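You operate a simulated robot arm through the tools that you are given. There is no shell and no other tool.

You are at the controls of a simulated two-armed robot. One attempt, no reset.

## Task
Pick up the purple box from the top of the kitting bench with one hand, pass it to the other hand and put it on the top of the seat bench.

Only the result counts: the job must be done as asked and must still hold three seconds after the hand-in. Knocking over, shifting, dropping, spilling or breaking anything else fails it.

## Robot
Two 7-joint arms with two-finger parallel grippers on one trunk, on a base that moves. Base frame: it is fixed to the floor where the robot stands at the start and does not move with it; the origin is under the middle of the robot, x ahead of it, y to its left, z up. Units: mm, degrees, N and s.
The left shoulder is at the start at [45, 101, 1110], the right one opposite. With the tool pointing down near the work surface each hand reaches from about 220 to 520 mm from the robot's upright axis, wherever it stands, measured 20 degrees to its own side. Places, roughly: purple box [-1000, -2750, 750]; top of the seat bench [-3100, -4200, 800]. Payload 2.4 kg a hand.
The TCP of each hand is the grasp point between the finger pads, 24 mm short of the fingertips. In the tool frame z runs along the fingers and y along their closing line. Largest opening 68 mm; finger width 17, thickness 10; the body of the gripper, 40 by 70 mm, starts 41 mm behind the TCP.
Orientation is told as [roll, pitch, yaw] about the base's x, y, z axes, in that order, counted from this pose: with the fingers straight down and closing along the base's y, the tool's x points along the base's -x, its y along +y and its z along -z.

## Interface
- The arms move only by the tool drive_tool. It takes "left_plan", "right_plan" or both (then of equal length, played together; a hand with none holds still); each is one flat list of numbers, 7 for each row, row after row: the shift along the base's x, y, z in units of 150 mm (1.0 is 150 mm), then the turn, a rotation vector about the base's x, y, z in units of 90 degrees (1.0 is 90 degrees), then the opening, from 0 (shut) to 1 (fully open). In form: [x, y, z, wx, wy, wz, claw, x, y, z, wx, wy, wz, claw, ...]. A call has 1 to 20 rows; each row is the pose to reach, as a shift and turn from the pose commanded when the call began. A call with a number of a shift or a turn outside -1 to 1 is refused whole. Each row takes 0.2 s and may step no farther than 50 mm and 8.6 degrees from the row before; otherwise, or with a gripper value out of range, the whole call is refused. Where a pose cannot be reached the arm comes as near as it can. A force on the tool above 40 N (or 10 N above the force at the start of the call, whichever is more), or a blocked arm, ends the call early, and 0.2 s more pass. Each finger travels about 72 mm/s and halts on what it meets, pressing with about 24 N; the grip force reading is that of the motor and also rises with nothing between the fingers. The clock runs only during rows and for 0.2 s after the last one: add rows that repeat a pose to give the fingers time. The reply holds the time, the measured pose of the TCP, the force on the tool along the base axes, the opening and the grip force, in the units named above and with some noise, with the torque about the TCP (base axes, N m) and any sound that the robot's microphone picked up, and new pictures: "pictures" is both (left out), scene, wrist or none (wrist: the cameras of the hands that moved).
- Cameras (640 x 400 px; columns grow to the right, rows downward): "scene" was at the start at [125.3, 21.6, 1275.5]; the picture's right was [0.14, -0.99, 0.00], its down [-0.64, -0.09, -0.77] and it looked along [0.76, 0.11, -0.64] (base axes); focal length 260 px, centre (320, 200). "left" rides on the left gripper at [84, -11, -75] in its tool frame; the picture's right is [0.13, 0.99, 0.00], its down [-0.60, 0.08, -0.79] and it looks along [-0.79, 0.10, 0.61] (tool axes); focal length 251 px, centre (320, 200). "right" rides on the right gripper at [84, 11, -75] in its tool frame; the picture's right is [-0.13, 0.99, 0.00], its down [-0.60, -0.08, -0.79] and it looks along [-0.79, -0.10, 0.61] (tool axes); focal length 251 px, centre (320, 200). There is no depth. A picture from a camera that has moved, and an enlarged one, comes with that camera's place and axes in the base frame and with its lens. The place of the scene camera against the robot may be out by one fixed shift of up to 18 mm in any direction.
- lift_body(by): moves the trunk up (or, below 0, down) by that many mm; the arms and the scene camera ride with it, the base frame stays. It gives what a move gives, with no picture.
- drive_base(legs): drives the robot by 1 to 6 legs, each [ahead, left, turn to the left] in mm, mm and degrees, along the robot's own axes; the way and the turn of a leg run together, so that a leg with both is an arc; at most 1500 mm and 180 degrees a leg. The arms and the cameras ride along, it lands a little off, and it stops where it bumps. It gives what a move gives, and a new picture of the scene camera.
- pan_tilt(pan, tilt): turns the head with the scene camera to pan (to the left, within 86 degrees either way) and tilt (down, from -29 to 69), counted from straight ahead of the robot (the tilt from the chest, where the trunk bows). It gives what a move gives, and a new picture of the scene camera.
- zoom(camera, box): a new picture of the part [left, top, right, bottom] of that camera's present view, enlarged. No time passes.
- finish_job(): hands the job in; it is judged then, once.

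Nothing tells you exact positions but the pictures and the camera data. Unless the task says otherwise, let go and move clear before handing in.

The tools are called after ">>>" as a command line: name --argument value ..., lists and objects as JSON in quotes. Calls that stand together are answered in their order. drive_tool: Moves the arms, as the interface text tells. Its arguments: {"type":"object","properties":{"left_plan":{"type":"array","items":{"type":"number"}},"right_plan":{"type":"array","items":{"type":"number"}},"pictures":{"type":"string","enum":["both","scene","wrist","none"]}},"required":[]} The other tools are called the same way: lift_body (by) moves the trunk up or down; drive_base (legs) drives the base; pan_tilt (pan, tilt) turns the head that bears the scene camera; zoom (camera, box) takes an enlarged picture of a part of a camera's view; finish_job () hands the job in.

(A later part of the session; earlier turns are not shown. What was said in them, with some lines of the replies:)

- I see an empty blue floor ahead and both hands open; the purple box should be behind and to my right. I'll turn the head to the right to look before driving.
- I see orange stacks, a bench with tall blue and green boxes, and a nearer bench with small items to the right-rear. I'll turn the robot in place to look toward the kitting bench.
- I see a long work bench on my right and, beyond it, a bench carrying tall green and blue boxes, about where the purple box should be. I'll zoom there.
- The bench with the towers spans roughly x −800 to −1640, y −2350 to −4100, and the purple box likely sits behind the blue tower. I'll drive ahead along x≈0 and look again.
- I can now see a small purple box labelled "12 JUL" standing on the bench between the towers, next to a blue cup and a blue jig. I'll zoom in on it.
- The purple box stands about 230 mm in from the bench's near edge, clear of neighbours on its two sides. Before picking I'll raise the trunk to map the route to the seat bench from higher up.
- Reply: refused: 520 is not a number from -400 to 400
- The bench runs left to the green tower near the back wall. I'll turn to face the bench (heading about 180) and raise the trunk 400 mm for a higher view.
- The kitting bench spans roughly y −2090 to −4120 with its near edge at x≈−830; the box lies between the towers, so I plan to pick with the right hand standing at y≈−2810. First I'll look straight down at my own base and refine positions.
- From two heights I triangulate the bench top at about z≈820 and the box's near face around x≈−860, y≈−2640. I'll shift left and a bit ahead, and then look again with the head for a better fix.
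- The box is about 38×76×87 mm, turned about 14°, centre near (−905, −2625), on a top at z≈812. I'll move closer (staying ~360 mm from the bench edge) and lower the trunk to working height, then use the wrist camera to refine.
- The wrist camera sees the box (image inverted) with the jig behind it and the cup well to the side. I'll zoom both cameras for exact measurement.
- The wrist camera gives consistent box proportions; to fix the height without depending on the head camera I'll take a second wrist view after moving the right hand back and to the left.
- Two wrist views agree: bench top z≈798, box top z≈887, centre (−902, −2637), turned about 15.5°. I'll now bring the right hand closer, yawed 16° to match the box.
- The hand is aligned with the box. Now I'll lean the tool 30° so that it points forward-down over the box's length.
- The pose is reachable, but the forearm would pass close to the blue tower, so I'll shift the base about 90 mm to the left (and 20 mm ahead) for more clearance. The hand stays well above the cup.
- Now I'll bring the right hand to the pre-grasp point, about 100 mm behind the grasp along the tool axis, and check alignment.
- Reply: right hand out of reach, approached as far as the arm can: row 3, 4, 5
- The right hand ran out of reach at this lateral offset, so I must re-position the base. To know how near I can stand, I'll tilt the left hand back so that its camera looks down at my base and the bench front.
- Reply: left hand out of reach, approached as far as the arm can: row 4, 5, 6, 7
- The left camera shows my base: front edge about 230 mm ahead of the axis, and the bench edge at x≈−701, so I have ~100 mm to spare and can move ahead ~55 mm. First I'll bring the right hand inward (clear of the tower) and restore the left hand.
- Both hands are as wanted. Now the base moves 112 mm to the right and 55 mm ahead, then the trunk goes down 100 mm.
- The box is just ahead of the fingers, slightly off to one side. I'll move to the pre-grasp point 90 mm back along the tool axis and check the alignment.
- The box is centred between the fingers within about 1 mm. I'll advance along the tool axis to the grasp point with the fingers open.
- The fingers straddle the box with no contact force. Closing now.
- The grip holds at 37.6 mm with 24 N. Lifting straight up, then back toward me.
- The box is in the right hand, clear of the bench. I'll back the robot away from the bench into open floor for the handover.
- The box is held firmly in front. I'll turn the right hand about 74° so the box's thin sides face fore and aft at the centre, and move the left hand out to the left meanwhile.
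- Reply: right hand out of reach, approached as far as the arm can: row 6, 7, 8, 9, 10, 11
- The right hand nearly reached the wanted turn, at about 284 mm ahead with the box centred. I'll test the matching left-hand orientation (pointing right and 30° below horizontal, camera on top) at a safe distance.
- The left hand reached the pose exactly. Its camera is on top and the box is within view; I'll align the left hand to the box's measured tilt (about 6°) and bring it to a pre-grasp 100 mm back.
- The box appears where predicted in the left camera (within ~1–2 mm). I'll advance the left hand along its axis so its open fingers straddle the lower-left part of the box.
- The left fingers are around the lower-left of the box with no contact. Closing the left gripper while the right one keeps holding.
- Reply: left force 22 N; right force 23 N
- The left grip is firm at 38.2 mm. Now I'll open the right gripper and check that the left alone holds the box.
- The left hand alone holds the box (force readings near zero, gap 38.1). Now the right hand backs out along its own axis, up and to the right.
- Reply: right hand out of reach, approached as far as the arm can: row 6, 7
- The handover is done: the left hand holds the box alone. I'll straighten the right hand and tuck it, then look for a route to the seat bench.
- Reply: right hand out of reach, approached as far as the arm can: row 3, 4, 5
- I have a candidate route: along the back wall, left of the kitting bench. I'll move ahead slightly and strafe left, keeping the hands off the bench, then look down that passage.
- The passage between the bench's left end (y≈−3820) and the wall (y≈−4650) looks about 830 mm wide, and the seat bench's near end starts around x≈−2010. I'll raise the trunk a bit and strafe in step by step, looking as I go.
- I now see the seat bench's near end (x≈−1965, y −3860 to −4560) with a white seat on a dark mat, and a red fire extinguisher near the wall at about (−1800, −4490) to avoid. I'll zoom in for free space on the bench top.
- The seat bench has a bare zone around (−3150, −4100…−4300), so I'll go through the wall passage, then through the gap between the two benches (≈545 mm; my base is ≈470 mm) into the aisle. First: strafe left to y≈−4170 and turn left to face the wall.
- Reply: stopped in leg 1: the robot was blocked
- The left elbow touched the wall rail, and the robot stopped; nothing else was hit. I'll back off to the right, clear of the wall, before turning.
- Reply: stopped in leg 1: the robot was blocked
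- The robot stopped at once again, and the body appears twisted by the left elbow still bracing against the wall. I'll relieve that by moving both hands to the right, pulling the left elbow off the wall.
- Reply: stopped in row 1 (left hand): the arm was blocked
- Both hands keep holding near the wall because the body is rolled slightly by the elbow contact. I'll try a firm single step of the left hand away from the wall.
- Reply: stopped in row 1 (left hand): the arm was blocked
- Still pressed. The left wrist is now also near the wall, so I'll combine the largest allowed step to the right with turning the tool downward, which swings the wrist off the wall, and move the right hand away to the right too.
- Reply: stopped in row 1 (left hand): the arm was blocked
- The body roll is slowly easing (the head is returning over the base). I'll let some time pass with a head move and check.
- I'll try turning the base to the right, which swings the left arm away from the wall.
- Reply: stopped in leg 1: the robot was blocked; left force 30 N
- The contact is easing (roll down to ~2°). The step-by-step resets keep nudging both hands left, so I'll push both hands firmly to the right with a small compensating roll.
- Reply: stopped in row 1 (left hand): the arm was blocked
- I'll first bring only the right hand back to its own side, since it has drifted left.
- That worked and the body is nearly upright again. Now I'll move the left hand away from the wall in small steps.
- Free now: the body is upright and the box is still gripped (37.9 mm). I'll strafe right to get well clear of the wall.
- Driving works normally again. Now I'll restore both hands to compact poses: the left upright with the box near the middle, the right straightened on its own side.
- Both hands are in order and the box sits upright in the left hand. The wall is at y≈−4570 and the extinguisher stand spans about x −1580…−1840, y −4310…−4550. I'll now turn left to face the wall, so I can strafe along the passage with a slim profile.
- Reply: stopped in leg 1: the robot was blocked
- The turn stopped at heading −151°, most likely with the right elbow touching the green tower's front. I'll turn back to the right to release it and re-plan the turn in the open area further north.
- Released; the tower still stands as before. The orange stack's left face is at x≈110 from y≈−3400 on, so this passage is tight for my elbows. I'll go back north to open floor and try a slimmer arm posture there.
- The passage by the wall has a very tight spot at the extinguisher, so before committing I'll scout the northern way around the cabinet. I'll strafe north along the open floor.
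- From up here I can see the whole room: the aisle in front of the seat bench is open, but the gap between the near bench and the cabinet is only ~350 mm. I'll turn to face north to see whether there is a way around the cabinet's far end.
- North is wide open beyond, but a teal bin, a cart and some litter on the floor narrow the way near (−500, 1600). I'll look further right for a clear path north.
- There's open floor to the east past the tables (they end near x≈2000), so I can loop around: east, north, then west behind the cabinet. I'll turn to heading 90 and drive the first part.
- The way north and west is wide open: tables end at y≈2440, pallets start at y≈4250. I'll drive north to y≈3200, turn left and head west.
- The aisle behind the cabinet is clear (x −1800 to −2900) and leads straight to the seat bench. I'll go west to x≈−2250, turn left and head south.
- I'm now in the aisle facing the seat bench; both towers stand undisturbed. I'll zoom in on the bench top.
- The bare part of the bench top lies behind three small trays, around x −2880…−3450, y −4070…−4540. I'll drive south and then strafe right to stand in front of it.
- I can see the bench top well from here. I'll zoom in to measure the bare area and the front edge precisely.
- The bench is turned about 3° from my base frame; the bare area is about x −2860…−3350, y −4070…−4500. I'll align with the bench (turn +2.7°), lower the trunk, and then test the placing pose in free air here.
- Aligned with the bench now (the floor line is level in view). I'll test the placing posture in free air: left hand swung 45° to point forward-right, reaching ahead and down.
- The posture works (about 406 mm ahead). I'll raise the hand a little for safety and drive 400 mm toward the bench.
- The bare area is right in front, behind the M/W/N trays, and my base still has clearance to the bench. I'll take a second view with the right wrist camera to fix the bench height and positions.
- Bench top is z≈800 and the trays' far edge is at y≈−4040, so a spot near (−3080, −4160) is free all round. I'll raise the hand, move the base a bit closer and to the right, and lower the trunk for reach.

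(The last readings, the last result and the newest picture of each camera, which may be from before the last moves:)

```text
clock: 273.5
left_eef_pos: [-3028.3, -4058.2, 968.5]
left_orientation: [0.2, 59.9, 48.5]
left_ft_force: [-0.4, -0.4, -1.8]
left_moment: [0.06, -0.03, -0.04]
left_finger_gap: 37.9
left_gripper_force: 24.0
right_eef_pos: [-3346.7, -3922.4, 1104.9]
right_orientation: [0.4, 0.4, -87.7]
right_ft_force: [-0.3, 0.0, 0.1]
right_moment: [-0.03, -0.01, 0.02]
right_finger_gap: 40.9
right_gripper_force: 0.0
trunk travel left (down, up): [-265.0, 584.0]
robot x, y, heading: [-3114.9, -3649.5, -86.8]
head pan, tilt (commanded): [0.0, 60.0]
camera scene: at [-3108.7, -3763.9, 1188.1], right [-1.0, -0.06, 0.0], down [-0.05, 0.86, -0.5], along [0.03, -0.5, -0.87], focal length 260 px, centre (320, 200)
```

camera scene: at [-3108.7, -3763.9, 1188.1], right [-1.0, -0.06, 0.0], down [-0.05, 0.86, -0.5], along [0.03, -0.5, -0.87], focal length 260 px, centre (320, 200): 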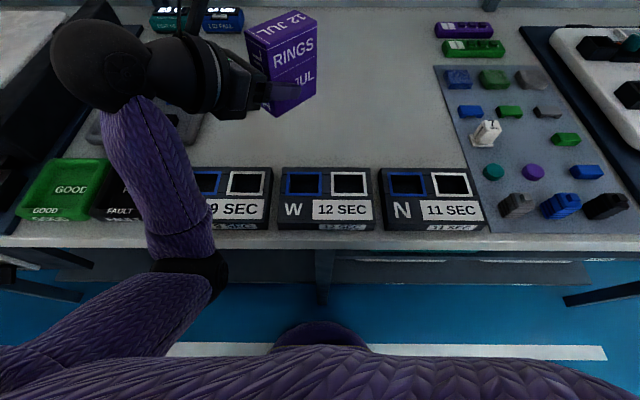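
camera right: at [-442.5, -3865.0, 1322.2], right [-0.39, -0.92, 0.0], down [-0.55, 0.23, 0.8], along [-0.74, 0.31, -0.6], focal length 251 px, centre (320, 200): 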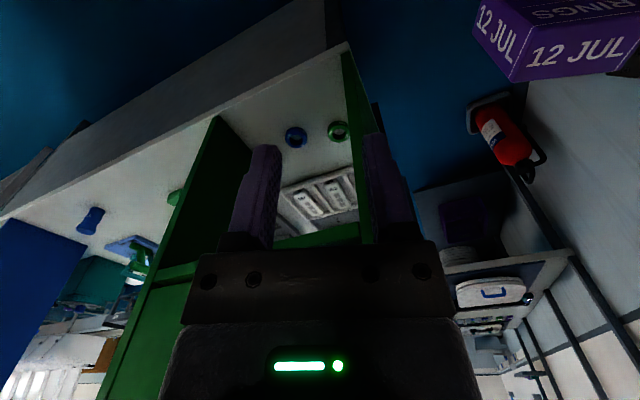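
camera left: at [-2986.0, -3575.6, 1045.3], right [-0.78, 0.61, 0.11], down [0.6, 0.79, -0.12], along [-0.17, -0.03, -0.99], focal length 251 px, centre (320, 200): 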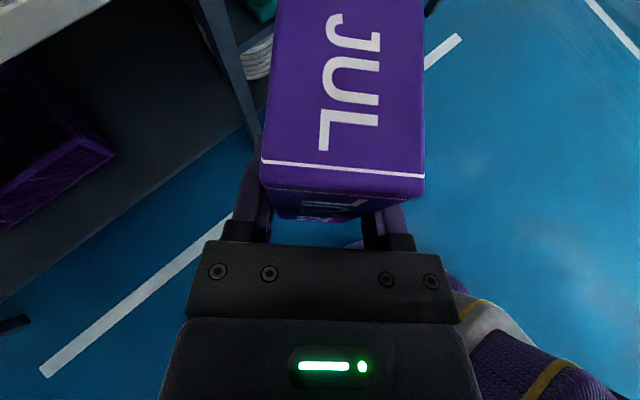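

The elbow hangs low over the bench front at this trunk height, so I'll raise the trunk again by 120 mm, then bring the hand over the free spot at about z 950.

>>> lift_body --by 120

>>> drive_tool --left_plan '[-0.055, -0.11, -0.1, 0, 0, 0, 0, -0.11, -0.22, -0.3, 0, 0, 0, 0, -0.165, -0.335, -0.5, 0, 0, 0, 0, -0.22, -0.447, -0.7, 0, 0, 0, 0, -0.22, -0.447, -0.92, 0, 0, 0, 0, -0.22, -0.447, -0.92, 0, 0, 0, 0]' --pictures "both"

```text
clock: 275.0
left_eef_pos: [-3029.3, -4057.4, 1088.6]
left_orientation: [0.2, 59.9, 48.5]
left_ft_force: [-0.8, 0.5, -1.0]
left_moment: [0.04, -0.04, -0.01]
left_finger_gap: 37.9
left_gripper_force: 24.3
right_eef_pos: [-3347.2, -3922.2, 1224.8]
right_orientation: [0.4, 0.4, -87.6]
right_ft_force: [0.3, 0.7, 0.7]
right_moment: [-0.05, -0.02, -0.01]
right_finger_gap: 40.8
right_gripper_force: 0.1
trunk travel left (down, up): [-385.0, 464.0]
robot x, y, heading: [-3116.0, -3655.5, -86.8]
head pan, tilt (commanded): [0.0, 60.0]
```

```text
clock: 276.4
left_eef_pos: [-3061.0, -4125.1, 952.4]
left_orientation: [-0.5, 59.9, 48.1]
left_ft_force: [0.2, 0.0, -1.4]
left_moment: [0.01, 0.0, -0.01]
left_finger_gap: 37.9
left_gripper_force: 23.8
right_eef_pos: [-3347.4, -3922.7, 1223.3]
right_orientation: [0.4, 0.4, -87.6]
right_ft_force: [-0.1, -1.4, 1.0]
right_moment: [-0.06, -0.02, 0.02]
right_finger_gap: 40.7
right_gripper_force: 0.1
trunk travel left (down, up): [-385.0, 464.0]
robot x, y, heading: [-3111.3, -3647.0, -86.6]
head pan, tilt (commanded): [0.0, 60.0]
camera scene: at [-3110.0, -3741.5, 1309.4], right [-1.0, -0.06, 0.0], down [-0.05, 0.86, -0.5], along [0.03, -0.5, -0.87], focal length 260 px, centre (320, 200)
camera left: at [-3039.5, -4116.0, 1062.8], right [-0.79, 0.61, 0.11], down [0.6, 0.79, -0.12], along [-0.16, -0.03, -0.99], focal length 251 px, centre (320, 200)
```

scene: 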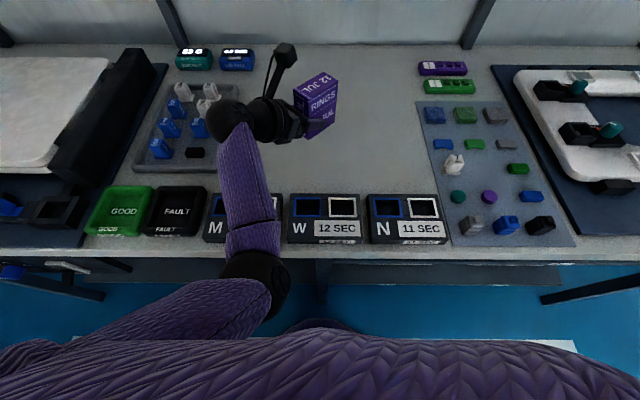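
left: 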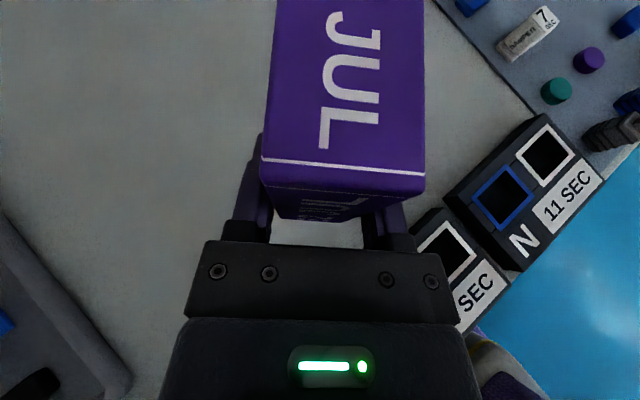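

The box is directly over bare bench, clear of the trays and plates. Lowering to about 20 mm above the surface first.

>>> drive_tool --left_plan '[0, 0, -0.15, 0, 0, 0, 0, 0, 0, -0.3, 0, 0, 0, 0, 0, 0, -0.45, 0, 0, 0, 0, 0, 0, -0.58, 0, 0, 0, 0, 0, 0, -0.65, 0, 0, 0, 0, 0, 0, -0.65, 0, 0, 0, 0]' --pictures "both"

>>> zoom --camera "scene" --box '[180, 40, 400, 300]'

```text
clock: 277.8
left_eef_pos: [-3060.7, -4125.3, 851.9]
left_orientation: [0.2, 59.9, 48.5]
left_ft_force: [0.8, 0.8, -1.2]
left_moment: [0.02, -0.01, -0.04]
left_finger_gap: 37.7
left_gripper_force: 23.9
right_eef_pos: [-3347.4, -3922.9, 1225.2]
right_orientation: [0.4, 0.4, -87.6]
right_ft_force: [-0.3, 0.4, -0.1]
right_moment: [0.03, -0.01, 0.02]
right_finger_gap: 40.9
right_gripper_force: 0.0
trunk travel left (down, up): [-385.0, 464.0]
robot x, y, heading: [-3113.1, -3652.2, -86.5]
head pan, tilt (commanded): [0.0, 60.0]
camera scene: at [-3110.0, -3741.5, 1309.4], right [-1.0, -0.06, 0.0], down [-0.05, 0.86, -0.5], along [0.03, -0.5, -0.87], focal length 260 px, centre (320, 200)
camera left: at [-3038.8, -4116.2, 962.6], right [-0.78, 0.61, 0.11], down [0.6, 0.79, -0.12], along [-0.17, -0.03, -0.99], focal length 251 px, centre (320, 200)
```

scene: 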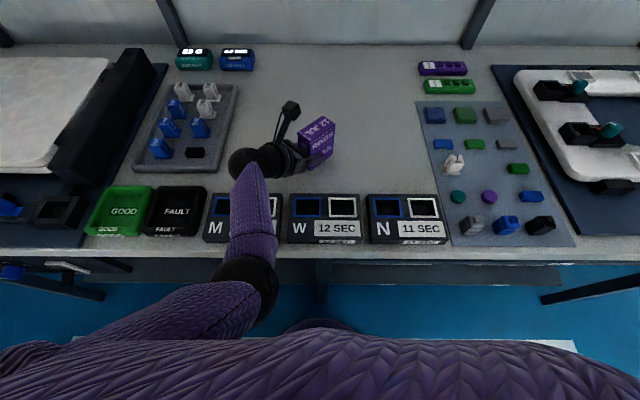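
left: 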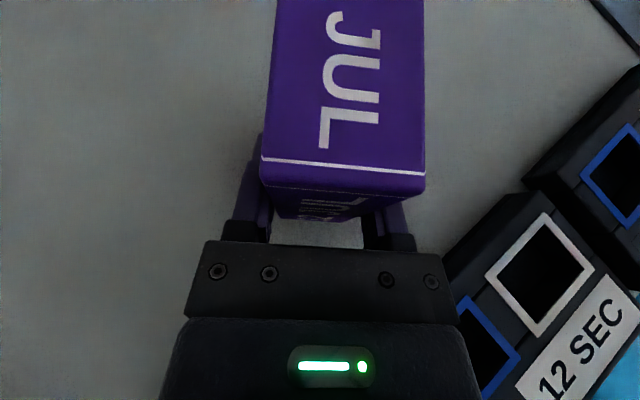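

```text
1.54 times, centred on (290, 170) of scene
camera zoom: at [-3110.0, -3741.5, 1309.4], right [-1.0, -0.06, 0.0], down [-0.05, 0.86, -0.5], along [0.03, -0.5, -0.87], focal length 399 px, centre (366, 246)
```

zoom: 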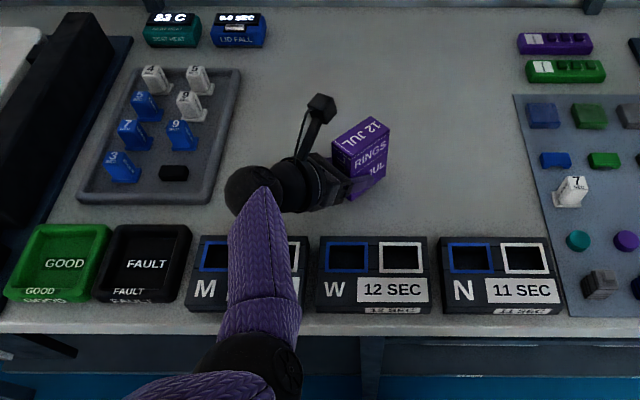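

No contact yet, forearm well clear of the trays. Lowering another 14 mm slowly.

>>> drive_tool --left_plan '[0, 0, -0.02, 0, 0, 0, 0, 0, 0, -0.04, 0, 0, 0, 0, 0, 0, -0.06, 0, 0, 0, 0, 0, 0, -0.08, 0, 0, 0, 0, 0, 0, -0.093, 0, 0, 0, 0, 0, 0, -0.093, 0, 0, 0, 0]' --pictures "wrist"

>>> zoom --camera "scene" --box '[270, 100, 360, 190]'

```text
clock: 279.2
left_eef_pos: [-3062.5, -4126.4, 839.4]
left_orientation: [0.3, 59.9, 48.5]
left_ft_force: [-0.8, 0.2, -1.3]
left_moment: [0.0, 0.0, 0.0]
left_finger_gap: 38.0
left_gripper_force: 23.7
right_eef_pos: [-3346.8, -3922.1, 1224.1]
right_orientation: [0.5, 0.3, -87.6]
right_ft_force: [-0.8, 0.5, 0.5]
right_moment: [-0.01, 0.03, -0.03]
right_finger_gap: 40.7
right_gripper_force: 0.0
trunk travel left (down, up): [-385.0, 464.0]
robot x, y, heading: [-3111.6, -3650.3, -86.8]
head pan, tilt (commanded): [0.0, 60.0]
camera left: at [-3040.1, -4116.0, 950.0], right [-0.78, 0.61, 0.11], down [0.6, 0.79, -0.13], along [-0.17, -0.03, -0.99], focal length 251 px, centre (320, 200)
```

left: 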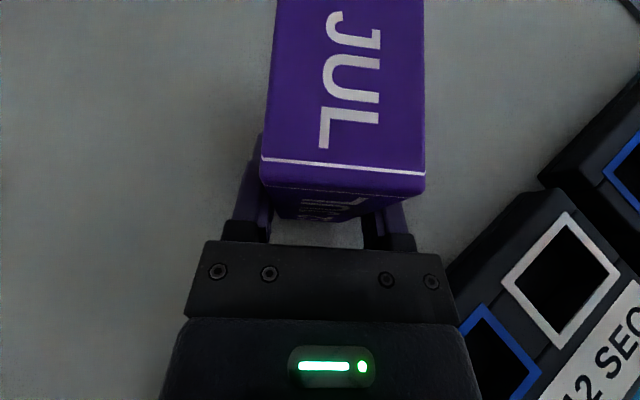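

```text
4.44 times, centred on (315, 145) of scene
camera zoom: at [-3110.0, -3741.4, 1309.4], right [-1.0, -0.06, 0.0], down [-0.05, 0.86, -0.5], along [0.03, -0.5, -0.87], focal length 1153 px, centre (342, 444)
```

zoom: 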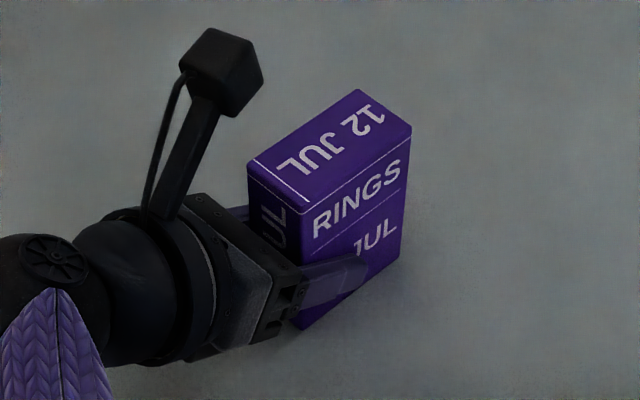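

The box is just above the surface. I'll go down in very small steps, checking the force.

>>> drive_tool --left_plan '[0, 0, -0.01, 0, 0, 0, 0, 0, 0, -0.02, 0, 0, 0, 0, 0, 0, -0.03, 0, 0, 0, 0, 0, 0, -0.03, 0, 0, 0, 0]' --pictures "none"

```text
clock: 280.2
left_eef_pos: [-3062.6, -4124.0, 836.2]
left_orientation: [0.1, 60.1, 48.4]
left_ft_force: [6.7, -0.5, 16.3]
left_moment: [-0.44, 0.26, 0.22]
left_finger_gap: 37.6
left_gripper_force: 24.2
right_eef_pos: [-3345.8, -3921.0, 1224.5]
right_orientation: [0.4, 0.4, -87.6]
right_ft_force: [-0.3, -0.2, -0.2]
right_moment: [-0.01, -0.02, 0.0]
right_finger_gap: 40.7
right_gripper_force: 0.1
trunk travel left (down, up): [-385.0, 464.0]
robot x, y, heading: [-3111.4, -3648.7, -86.8]
head pan, tilt (commanded): [0.0, 60.0]
```

Contact: 16 N upward at z 836, nearly flat on the bench. I'll ease the load by about 1 mm and open the left gripper.

>>> drive_tool --left_plan '[0, 0, 0.007, 0, 0, 0, 0, 0, 0, 0.007, 0, 0, 0, 0.6, 0, 0, 0.007, 0, 0, 0, 0.75, 0, 0, 0.007, 0, 0, 0, 1, 0, 0, 0.007, 0, 0, 0, 1, 0, 0, 0.007, 0, 0, 0, 1]' --pictures "both"

>>> zoom --camera "scene" --box '[270, 100, 360, 190]'

```text
clock: 281.6
left_eef_pos: [-3063.6, -4124.4, 835.5]
left_orientation: [0.2, 59.9, 48.5]
left_ft_force: [0.6, 0.4, 0.7]
left_moment: [-0.01, 0.03, 0.02]
left_finger_gap: 68.2
left_gripper_force: 0.0
right_eef_pos: [-3348.0, -3922.9, 1224.4]
right_orientation: [0.5, 0.4, -87.5]
right_ft_force: [-0.6, 1.0, -0.1]
right_moment: [-0.02, 0.01, -0.02]
right_finger_gap: 40.8
right_gripper_force: 0.0
trunk travel left (down, up): [-385.0, 464.0]
robot x, y, heading: [-3109.8, -3652.3, -86.7]
head pan, tilt (commanded): [0.0, 60.0]
camera scene: at [-3110.0, -3741.4, 1309.4], right [-1.0, -0.06, 0.0], down [-0.05, 0.86, -0.5], along [0.03, -0.5, -0.87], focal length 260 px, centre (320, 200)
camera left: at [-3040.9, -4115.5, 945.8], right [-0.78, 0.61, 0.11], down [0.6, 0.79, -0.12], along [-0.17, -0.03, -0.99], focal length 251 px, centre (320, 200)
```

scene: 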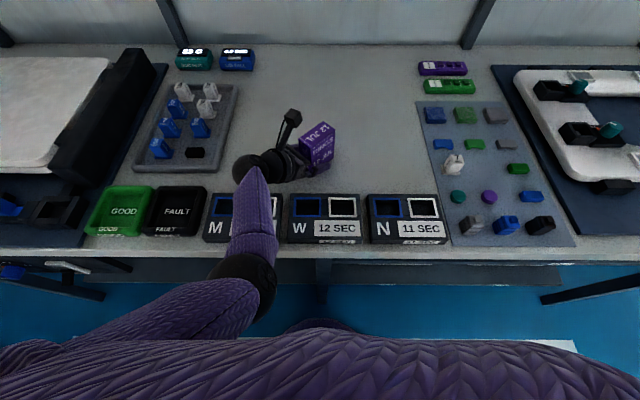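
left: 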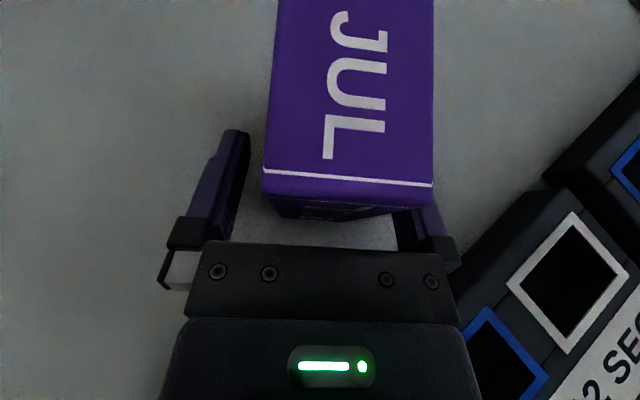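

```text
4.44 times, centred on (315, 145) of scene
camera zoom: at [-3110.0, -3741.4, 1309.4], right [-1.0, -0.06, 0.0], down [-0.05, 0.86, -0.5], along [0.03, -0.5, -0.87], focal length 1153 px, centre (342, 444)
```

zoom: 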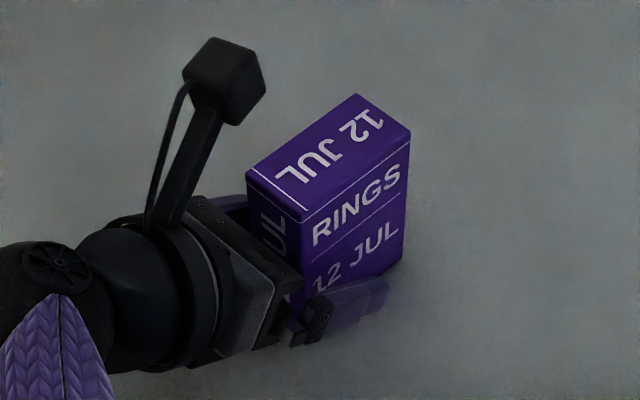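

The box stands upright on the bench, released. I'll back the left hand out along its own axis.

>>> drive_tool --left_plan '[0.04, 0.045, 0.035, 0, 0, 0, 1, 0.096, 0.108, 0.083, 0, 0, 0, 1, 0.19, 0.216, 0.167, 0, 0, 0, 1, 0.287, 0.324, 0.25, 0, 0, 0, 1, 0.383, 0.432, 0.333, 0, 0, 0, 1, 0.383, 0.432, 0.5, 0, 0, 0, 1, 0.383, 0.432, 0.7, 0, 0, 0, 1, 0.383, 0.432, 0.7, 0, 0, 0, 1]' --pictures "both"

>>> zoom --camera "scene" --box '[180, 60, 400, 260]'

```text
clock: 283.4
left_eef_pos: [-2989.0, -4063.0, 951.3]
left_orientation: [-5.1, 59.1, 44.8]
left_ft_force: [-0.6, -0.5, 0.1]
left_moment: [-0.01, -0.03, 0.0]
left_finger_gap: 68.1
left_gripper_force: 0.1
right_eef_pos: [-3347.1, -3922.5, 1224.2]
right_orientation: [0.5, 0.5, -87.6]
right_ft_force: [0.5, -0.4, -0.5]
right_moment: [-0.01, 0.01, -0.04]
right_finger_gap: 40.7
right_gripper_force: 0.1
trunk travel left (down, up): [-385.0, 464.0]
robot x, y, heading: [-3114.4, -3650.3, -86.5]
head pan, tilt (commanded): [0.0, 60.0]
camera scene: at [-3110.0, -3741.3, 1309.4], right [-1.0, -0.06, 0.0], down [-0.05, 0.86, -0.5], along [0.03, -0.5, -0.87], focal length 260 px, centre (320, 200)
camera left: at [-2971.7, -4050.8, 1061.9], right [-0.8, 0.6, 0.07], down [0.59, 0.8, -0.12], along [-0.12, -0.05, -0.99], focal length 251 px, centre (320, 200)
```

scene: 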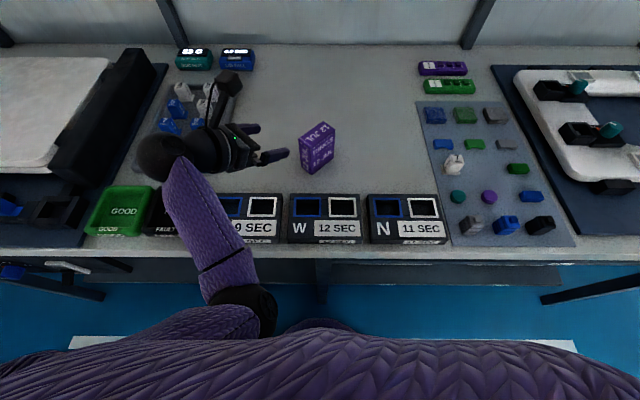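
left: 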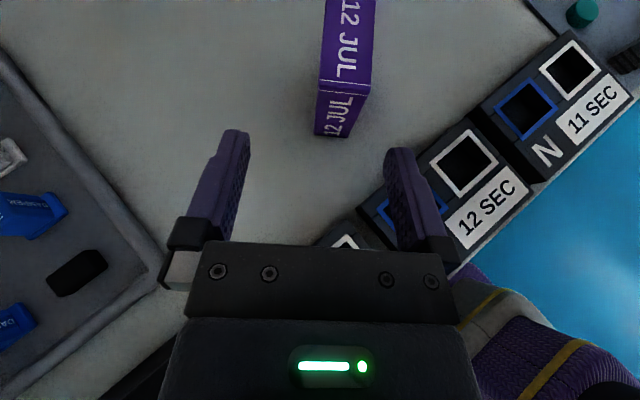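

```text
2.00 times, centred on (290, 160) of scene
camera zoom: at [-3110.0, -3741.3, 1309.4], right [-1.0, -0.06, 0.0], down [-0.05, 0.86, -0.5], along [0.03, -0.5, -0.87], focal length 519 px, centre (380, 280)
```

zoom: 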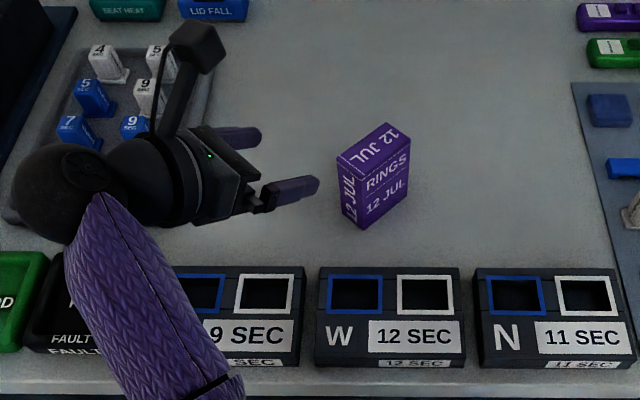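

The box stands upright on the bare top, clear of everything. I'll raise the trunk and back the robot away from the bench.

>>> lift_body --by 120

>>> drive_base --legs '[[-350, 0, 0]]'

>>> pan_tilt --pan 0 --tilt 35

>>> zoom --camera "scene" --box '[200, 120, 440, 270]'

```text
clock: 284.9
left_eef_pos: [-2979.7, -4060.5, 1057.8]
left_orientation: [-5.1, 57.1, 45.4]
left_ft_force: [-0.9, -0.6, 0.4]
left_moment: [0.0, 0.0, -0.03]
left_finger_gap: 67.8
left_gripper_force: 0.0
right_eef_pos: [-3346.6, -3923.7, 1343.2]
right_orientation: [0.5, 0.2, -87.6]
right_ft_force: [0.3, -0.1, -0.9]
right_moment: [0.02, 0.0, 0.0]
right_finger_gap: 40.8
right_gripper_force: 0.0
trunk travel left (down, up): [-505.0, 344.0]
robot x, y, heading: [-3112.4, -3650.5, -86.5]
head pan, tilt (commanded): [0.0, 60.0]
```

```text
clock: 287.2
left_eef_pos: [-3001.2, -3708.9, 1059.8]
left_orientation: [-5.4, 57.6, 45.1]
left_ft_force: [0.4, -0.8, 0.2]
left_moment: [-0.01, -0.03, 0.0]
left_finger_gap: 67.6
left_gripper_force: 0.0
right_eef_pos: [-3367.2, -3567.7, 1344.8]
right_orientation: [0.5, 0.2, -87.7]
right_ft_force: [-0.6, 0.3, -1.0]
right_moment: [0.01, 0.0, 0.0]
right_finger_gap: 40.6
right_gripper_force: 0.1
trunk travel left (down, up): [-505.0, 344.0]
robot x, y, heading: [-3133.7, -3296.1, -86.7]
head pan, tilt (commanded): [0.0, 60.0]
camera scene: at [-3131.1, -3373.3, 1430.1], right [-1.0, -0.06, 0.0], down [-0.05, 0.86, -0.5], along [0.03, -0.5, -0.87], focal length 260 px, centre (320, 200)
```

scene: 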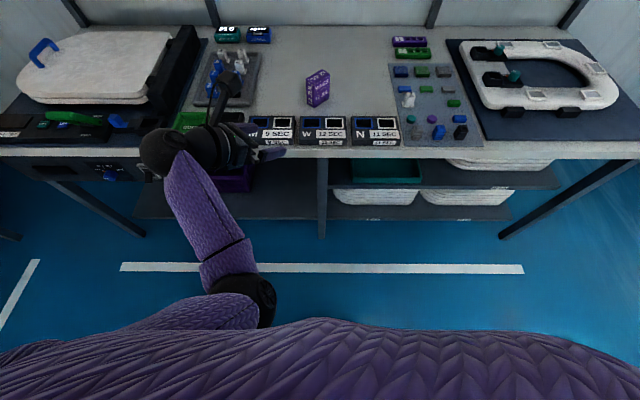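

```text
clock: 288.1
left_eef_pos: [-2998.6, -3708.6, 1060.3]
left_orientation: [-6.0, 57.4, 44.7]
left_ft_force: [-0.5, -0.1, 0.1]
left_moment: [-0.01, 0.0, 0.01]
left_finger_gap: 67.8
left_gripper_force: 0.0
right_eef_pos: [-3366.9, -3569.1, 1343.2]
right_orientation: [0.4, 0.3, -87.7]
right_ft_force: [-0.2, -0.2, -0.2]
right_moment: [0.02, 0.02, 0.03]
right_finger_gap: 40.4
right_gripper_force: 0.2
trunk travel left (down, up): [-505.0, 344.0]
robot x, y, heading: [-3134.2, -3295.5, -86.6]
head pan, tilt (commanded): [0.0, 35.0]
camera scene: at [-3129.9, -3395.4, 1464.3], right [-1.0, -0.06, 0.0], down [-0.03, 0.57, -0.82], along [0.05, -0.82, -0.57], focal length 260 px, centre (320, 200)
```

scene: 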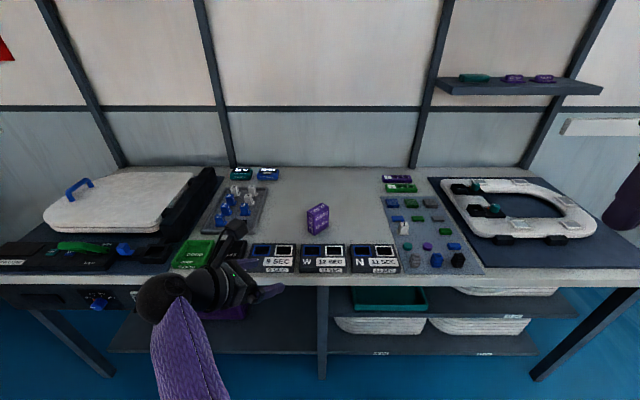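

```text
2.67 times, centred on (320, 195) of scene
camera zoom: at [-3129.9, -3395.4, 1464.3], right [-1.0, -0.06, 0.0], down [-0.03, 0.57, -0.82], along [0.05, -0.82, -0.57], focal length 692 px, centre (320, 213)
```

zoom: 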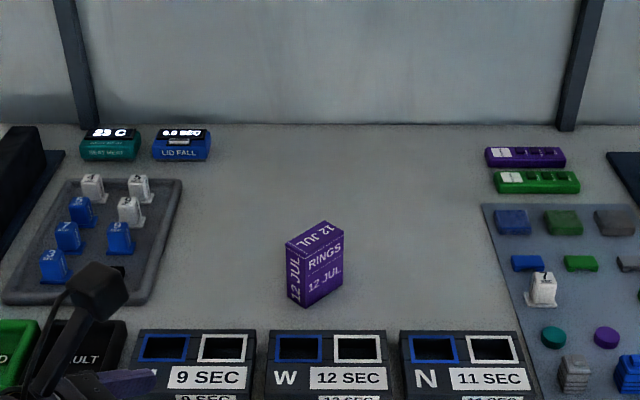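

The purple box stands upright on the bare top of the seat bench. Both hands are empty and well clear, and nothing around the box has moved, so I'm handing the job in.

>>> finish_job

```text
The job is handed in.
```

The purple box is standing upright on a bare part of the seat bench top, at roughly (−3075, −4140). I've handed the job in; no verdict came back.

- **Pick and pass:** the right hand lifted the box off the kitting bench. It passed it to the left hand over open floor, and the left hand set it down. Both grippers are empty and the robot has backed away from the bench.
- **Contacts on the way:** in the passage by the back wall, my left arm pressed against the wall for a few seconds. Turning there, the robot was stopped a second time, most likely by my right elbow touching the front of the green tower. In later pictures the tower looked unmoved and I saw nothing knocked over or shifted, but I couldn't measure it.
- **Route:** that passage was too tight, so I drove the long way around the cabinet on the north side to reach the seat bench.
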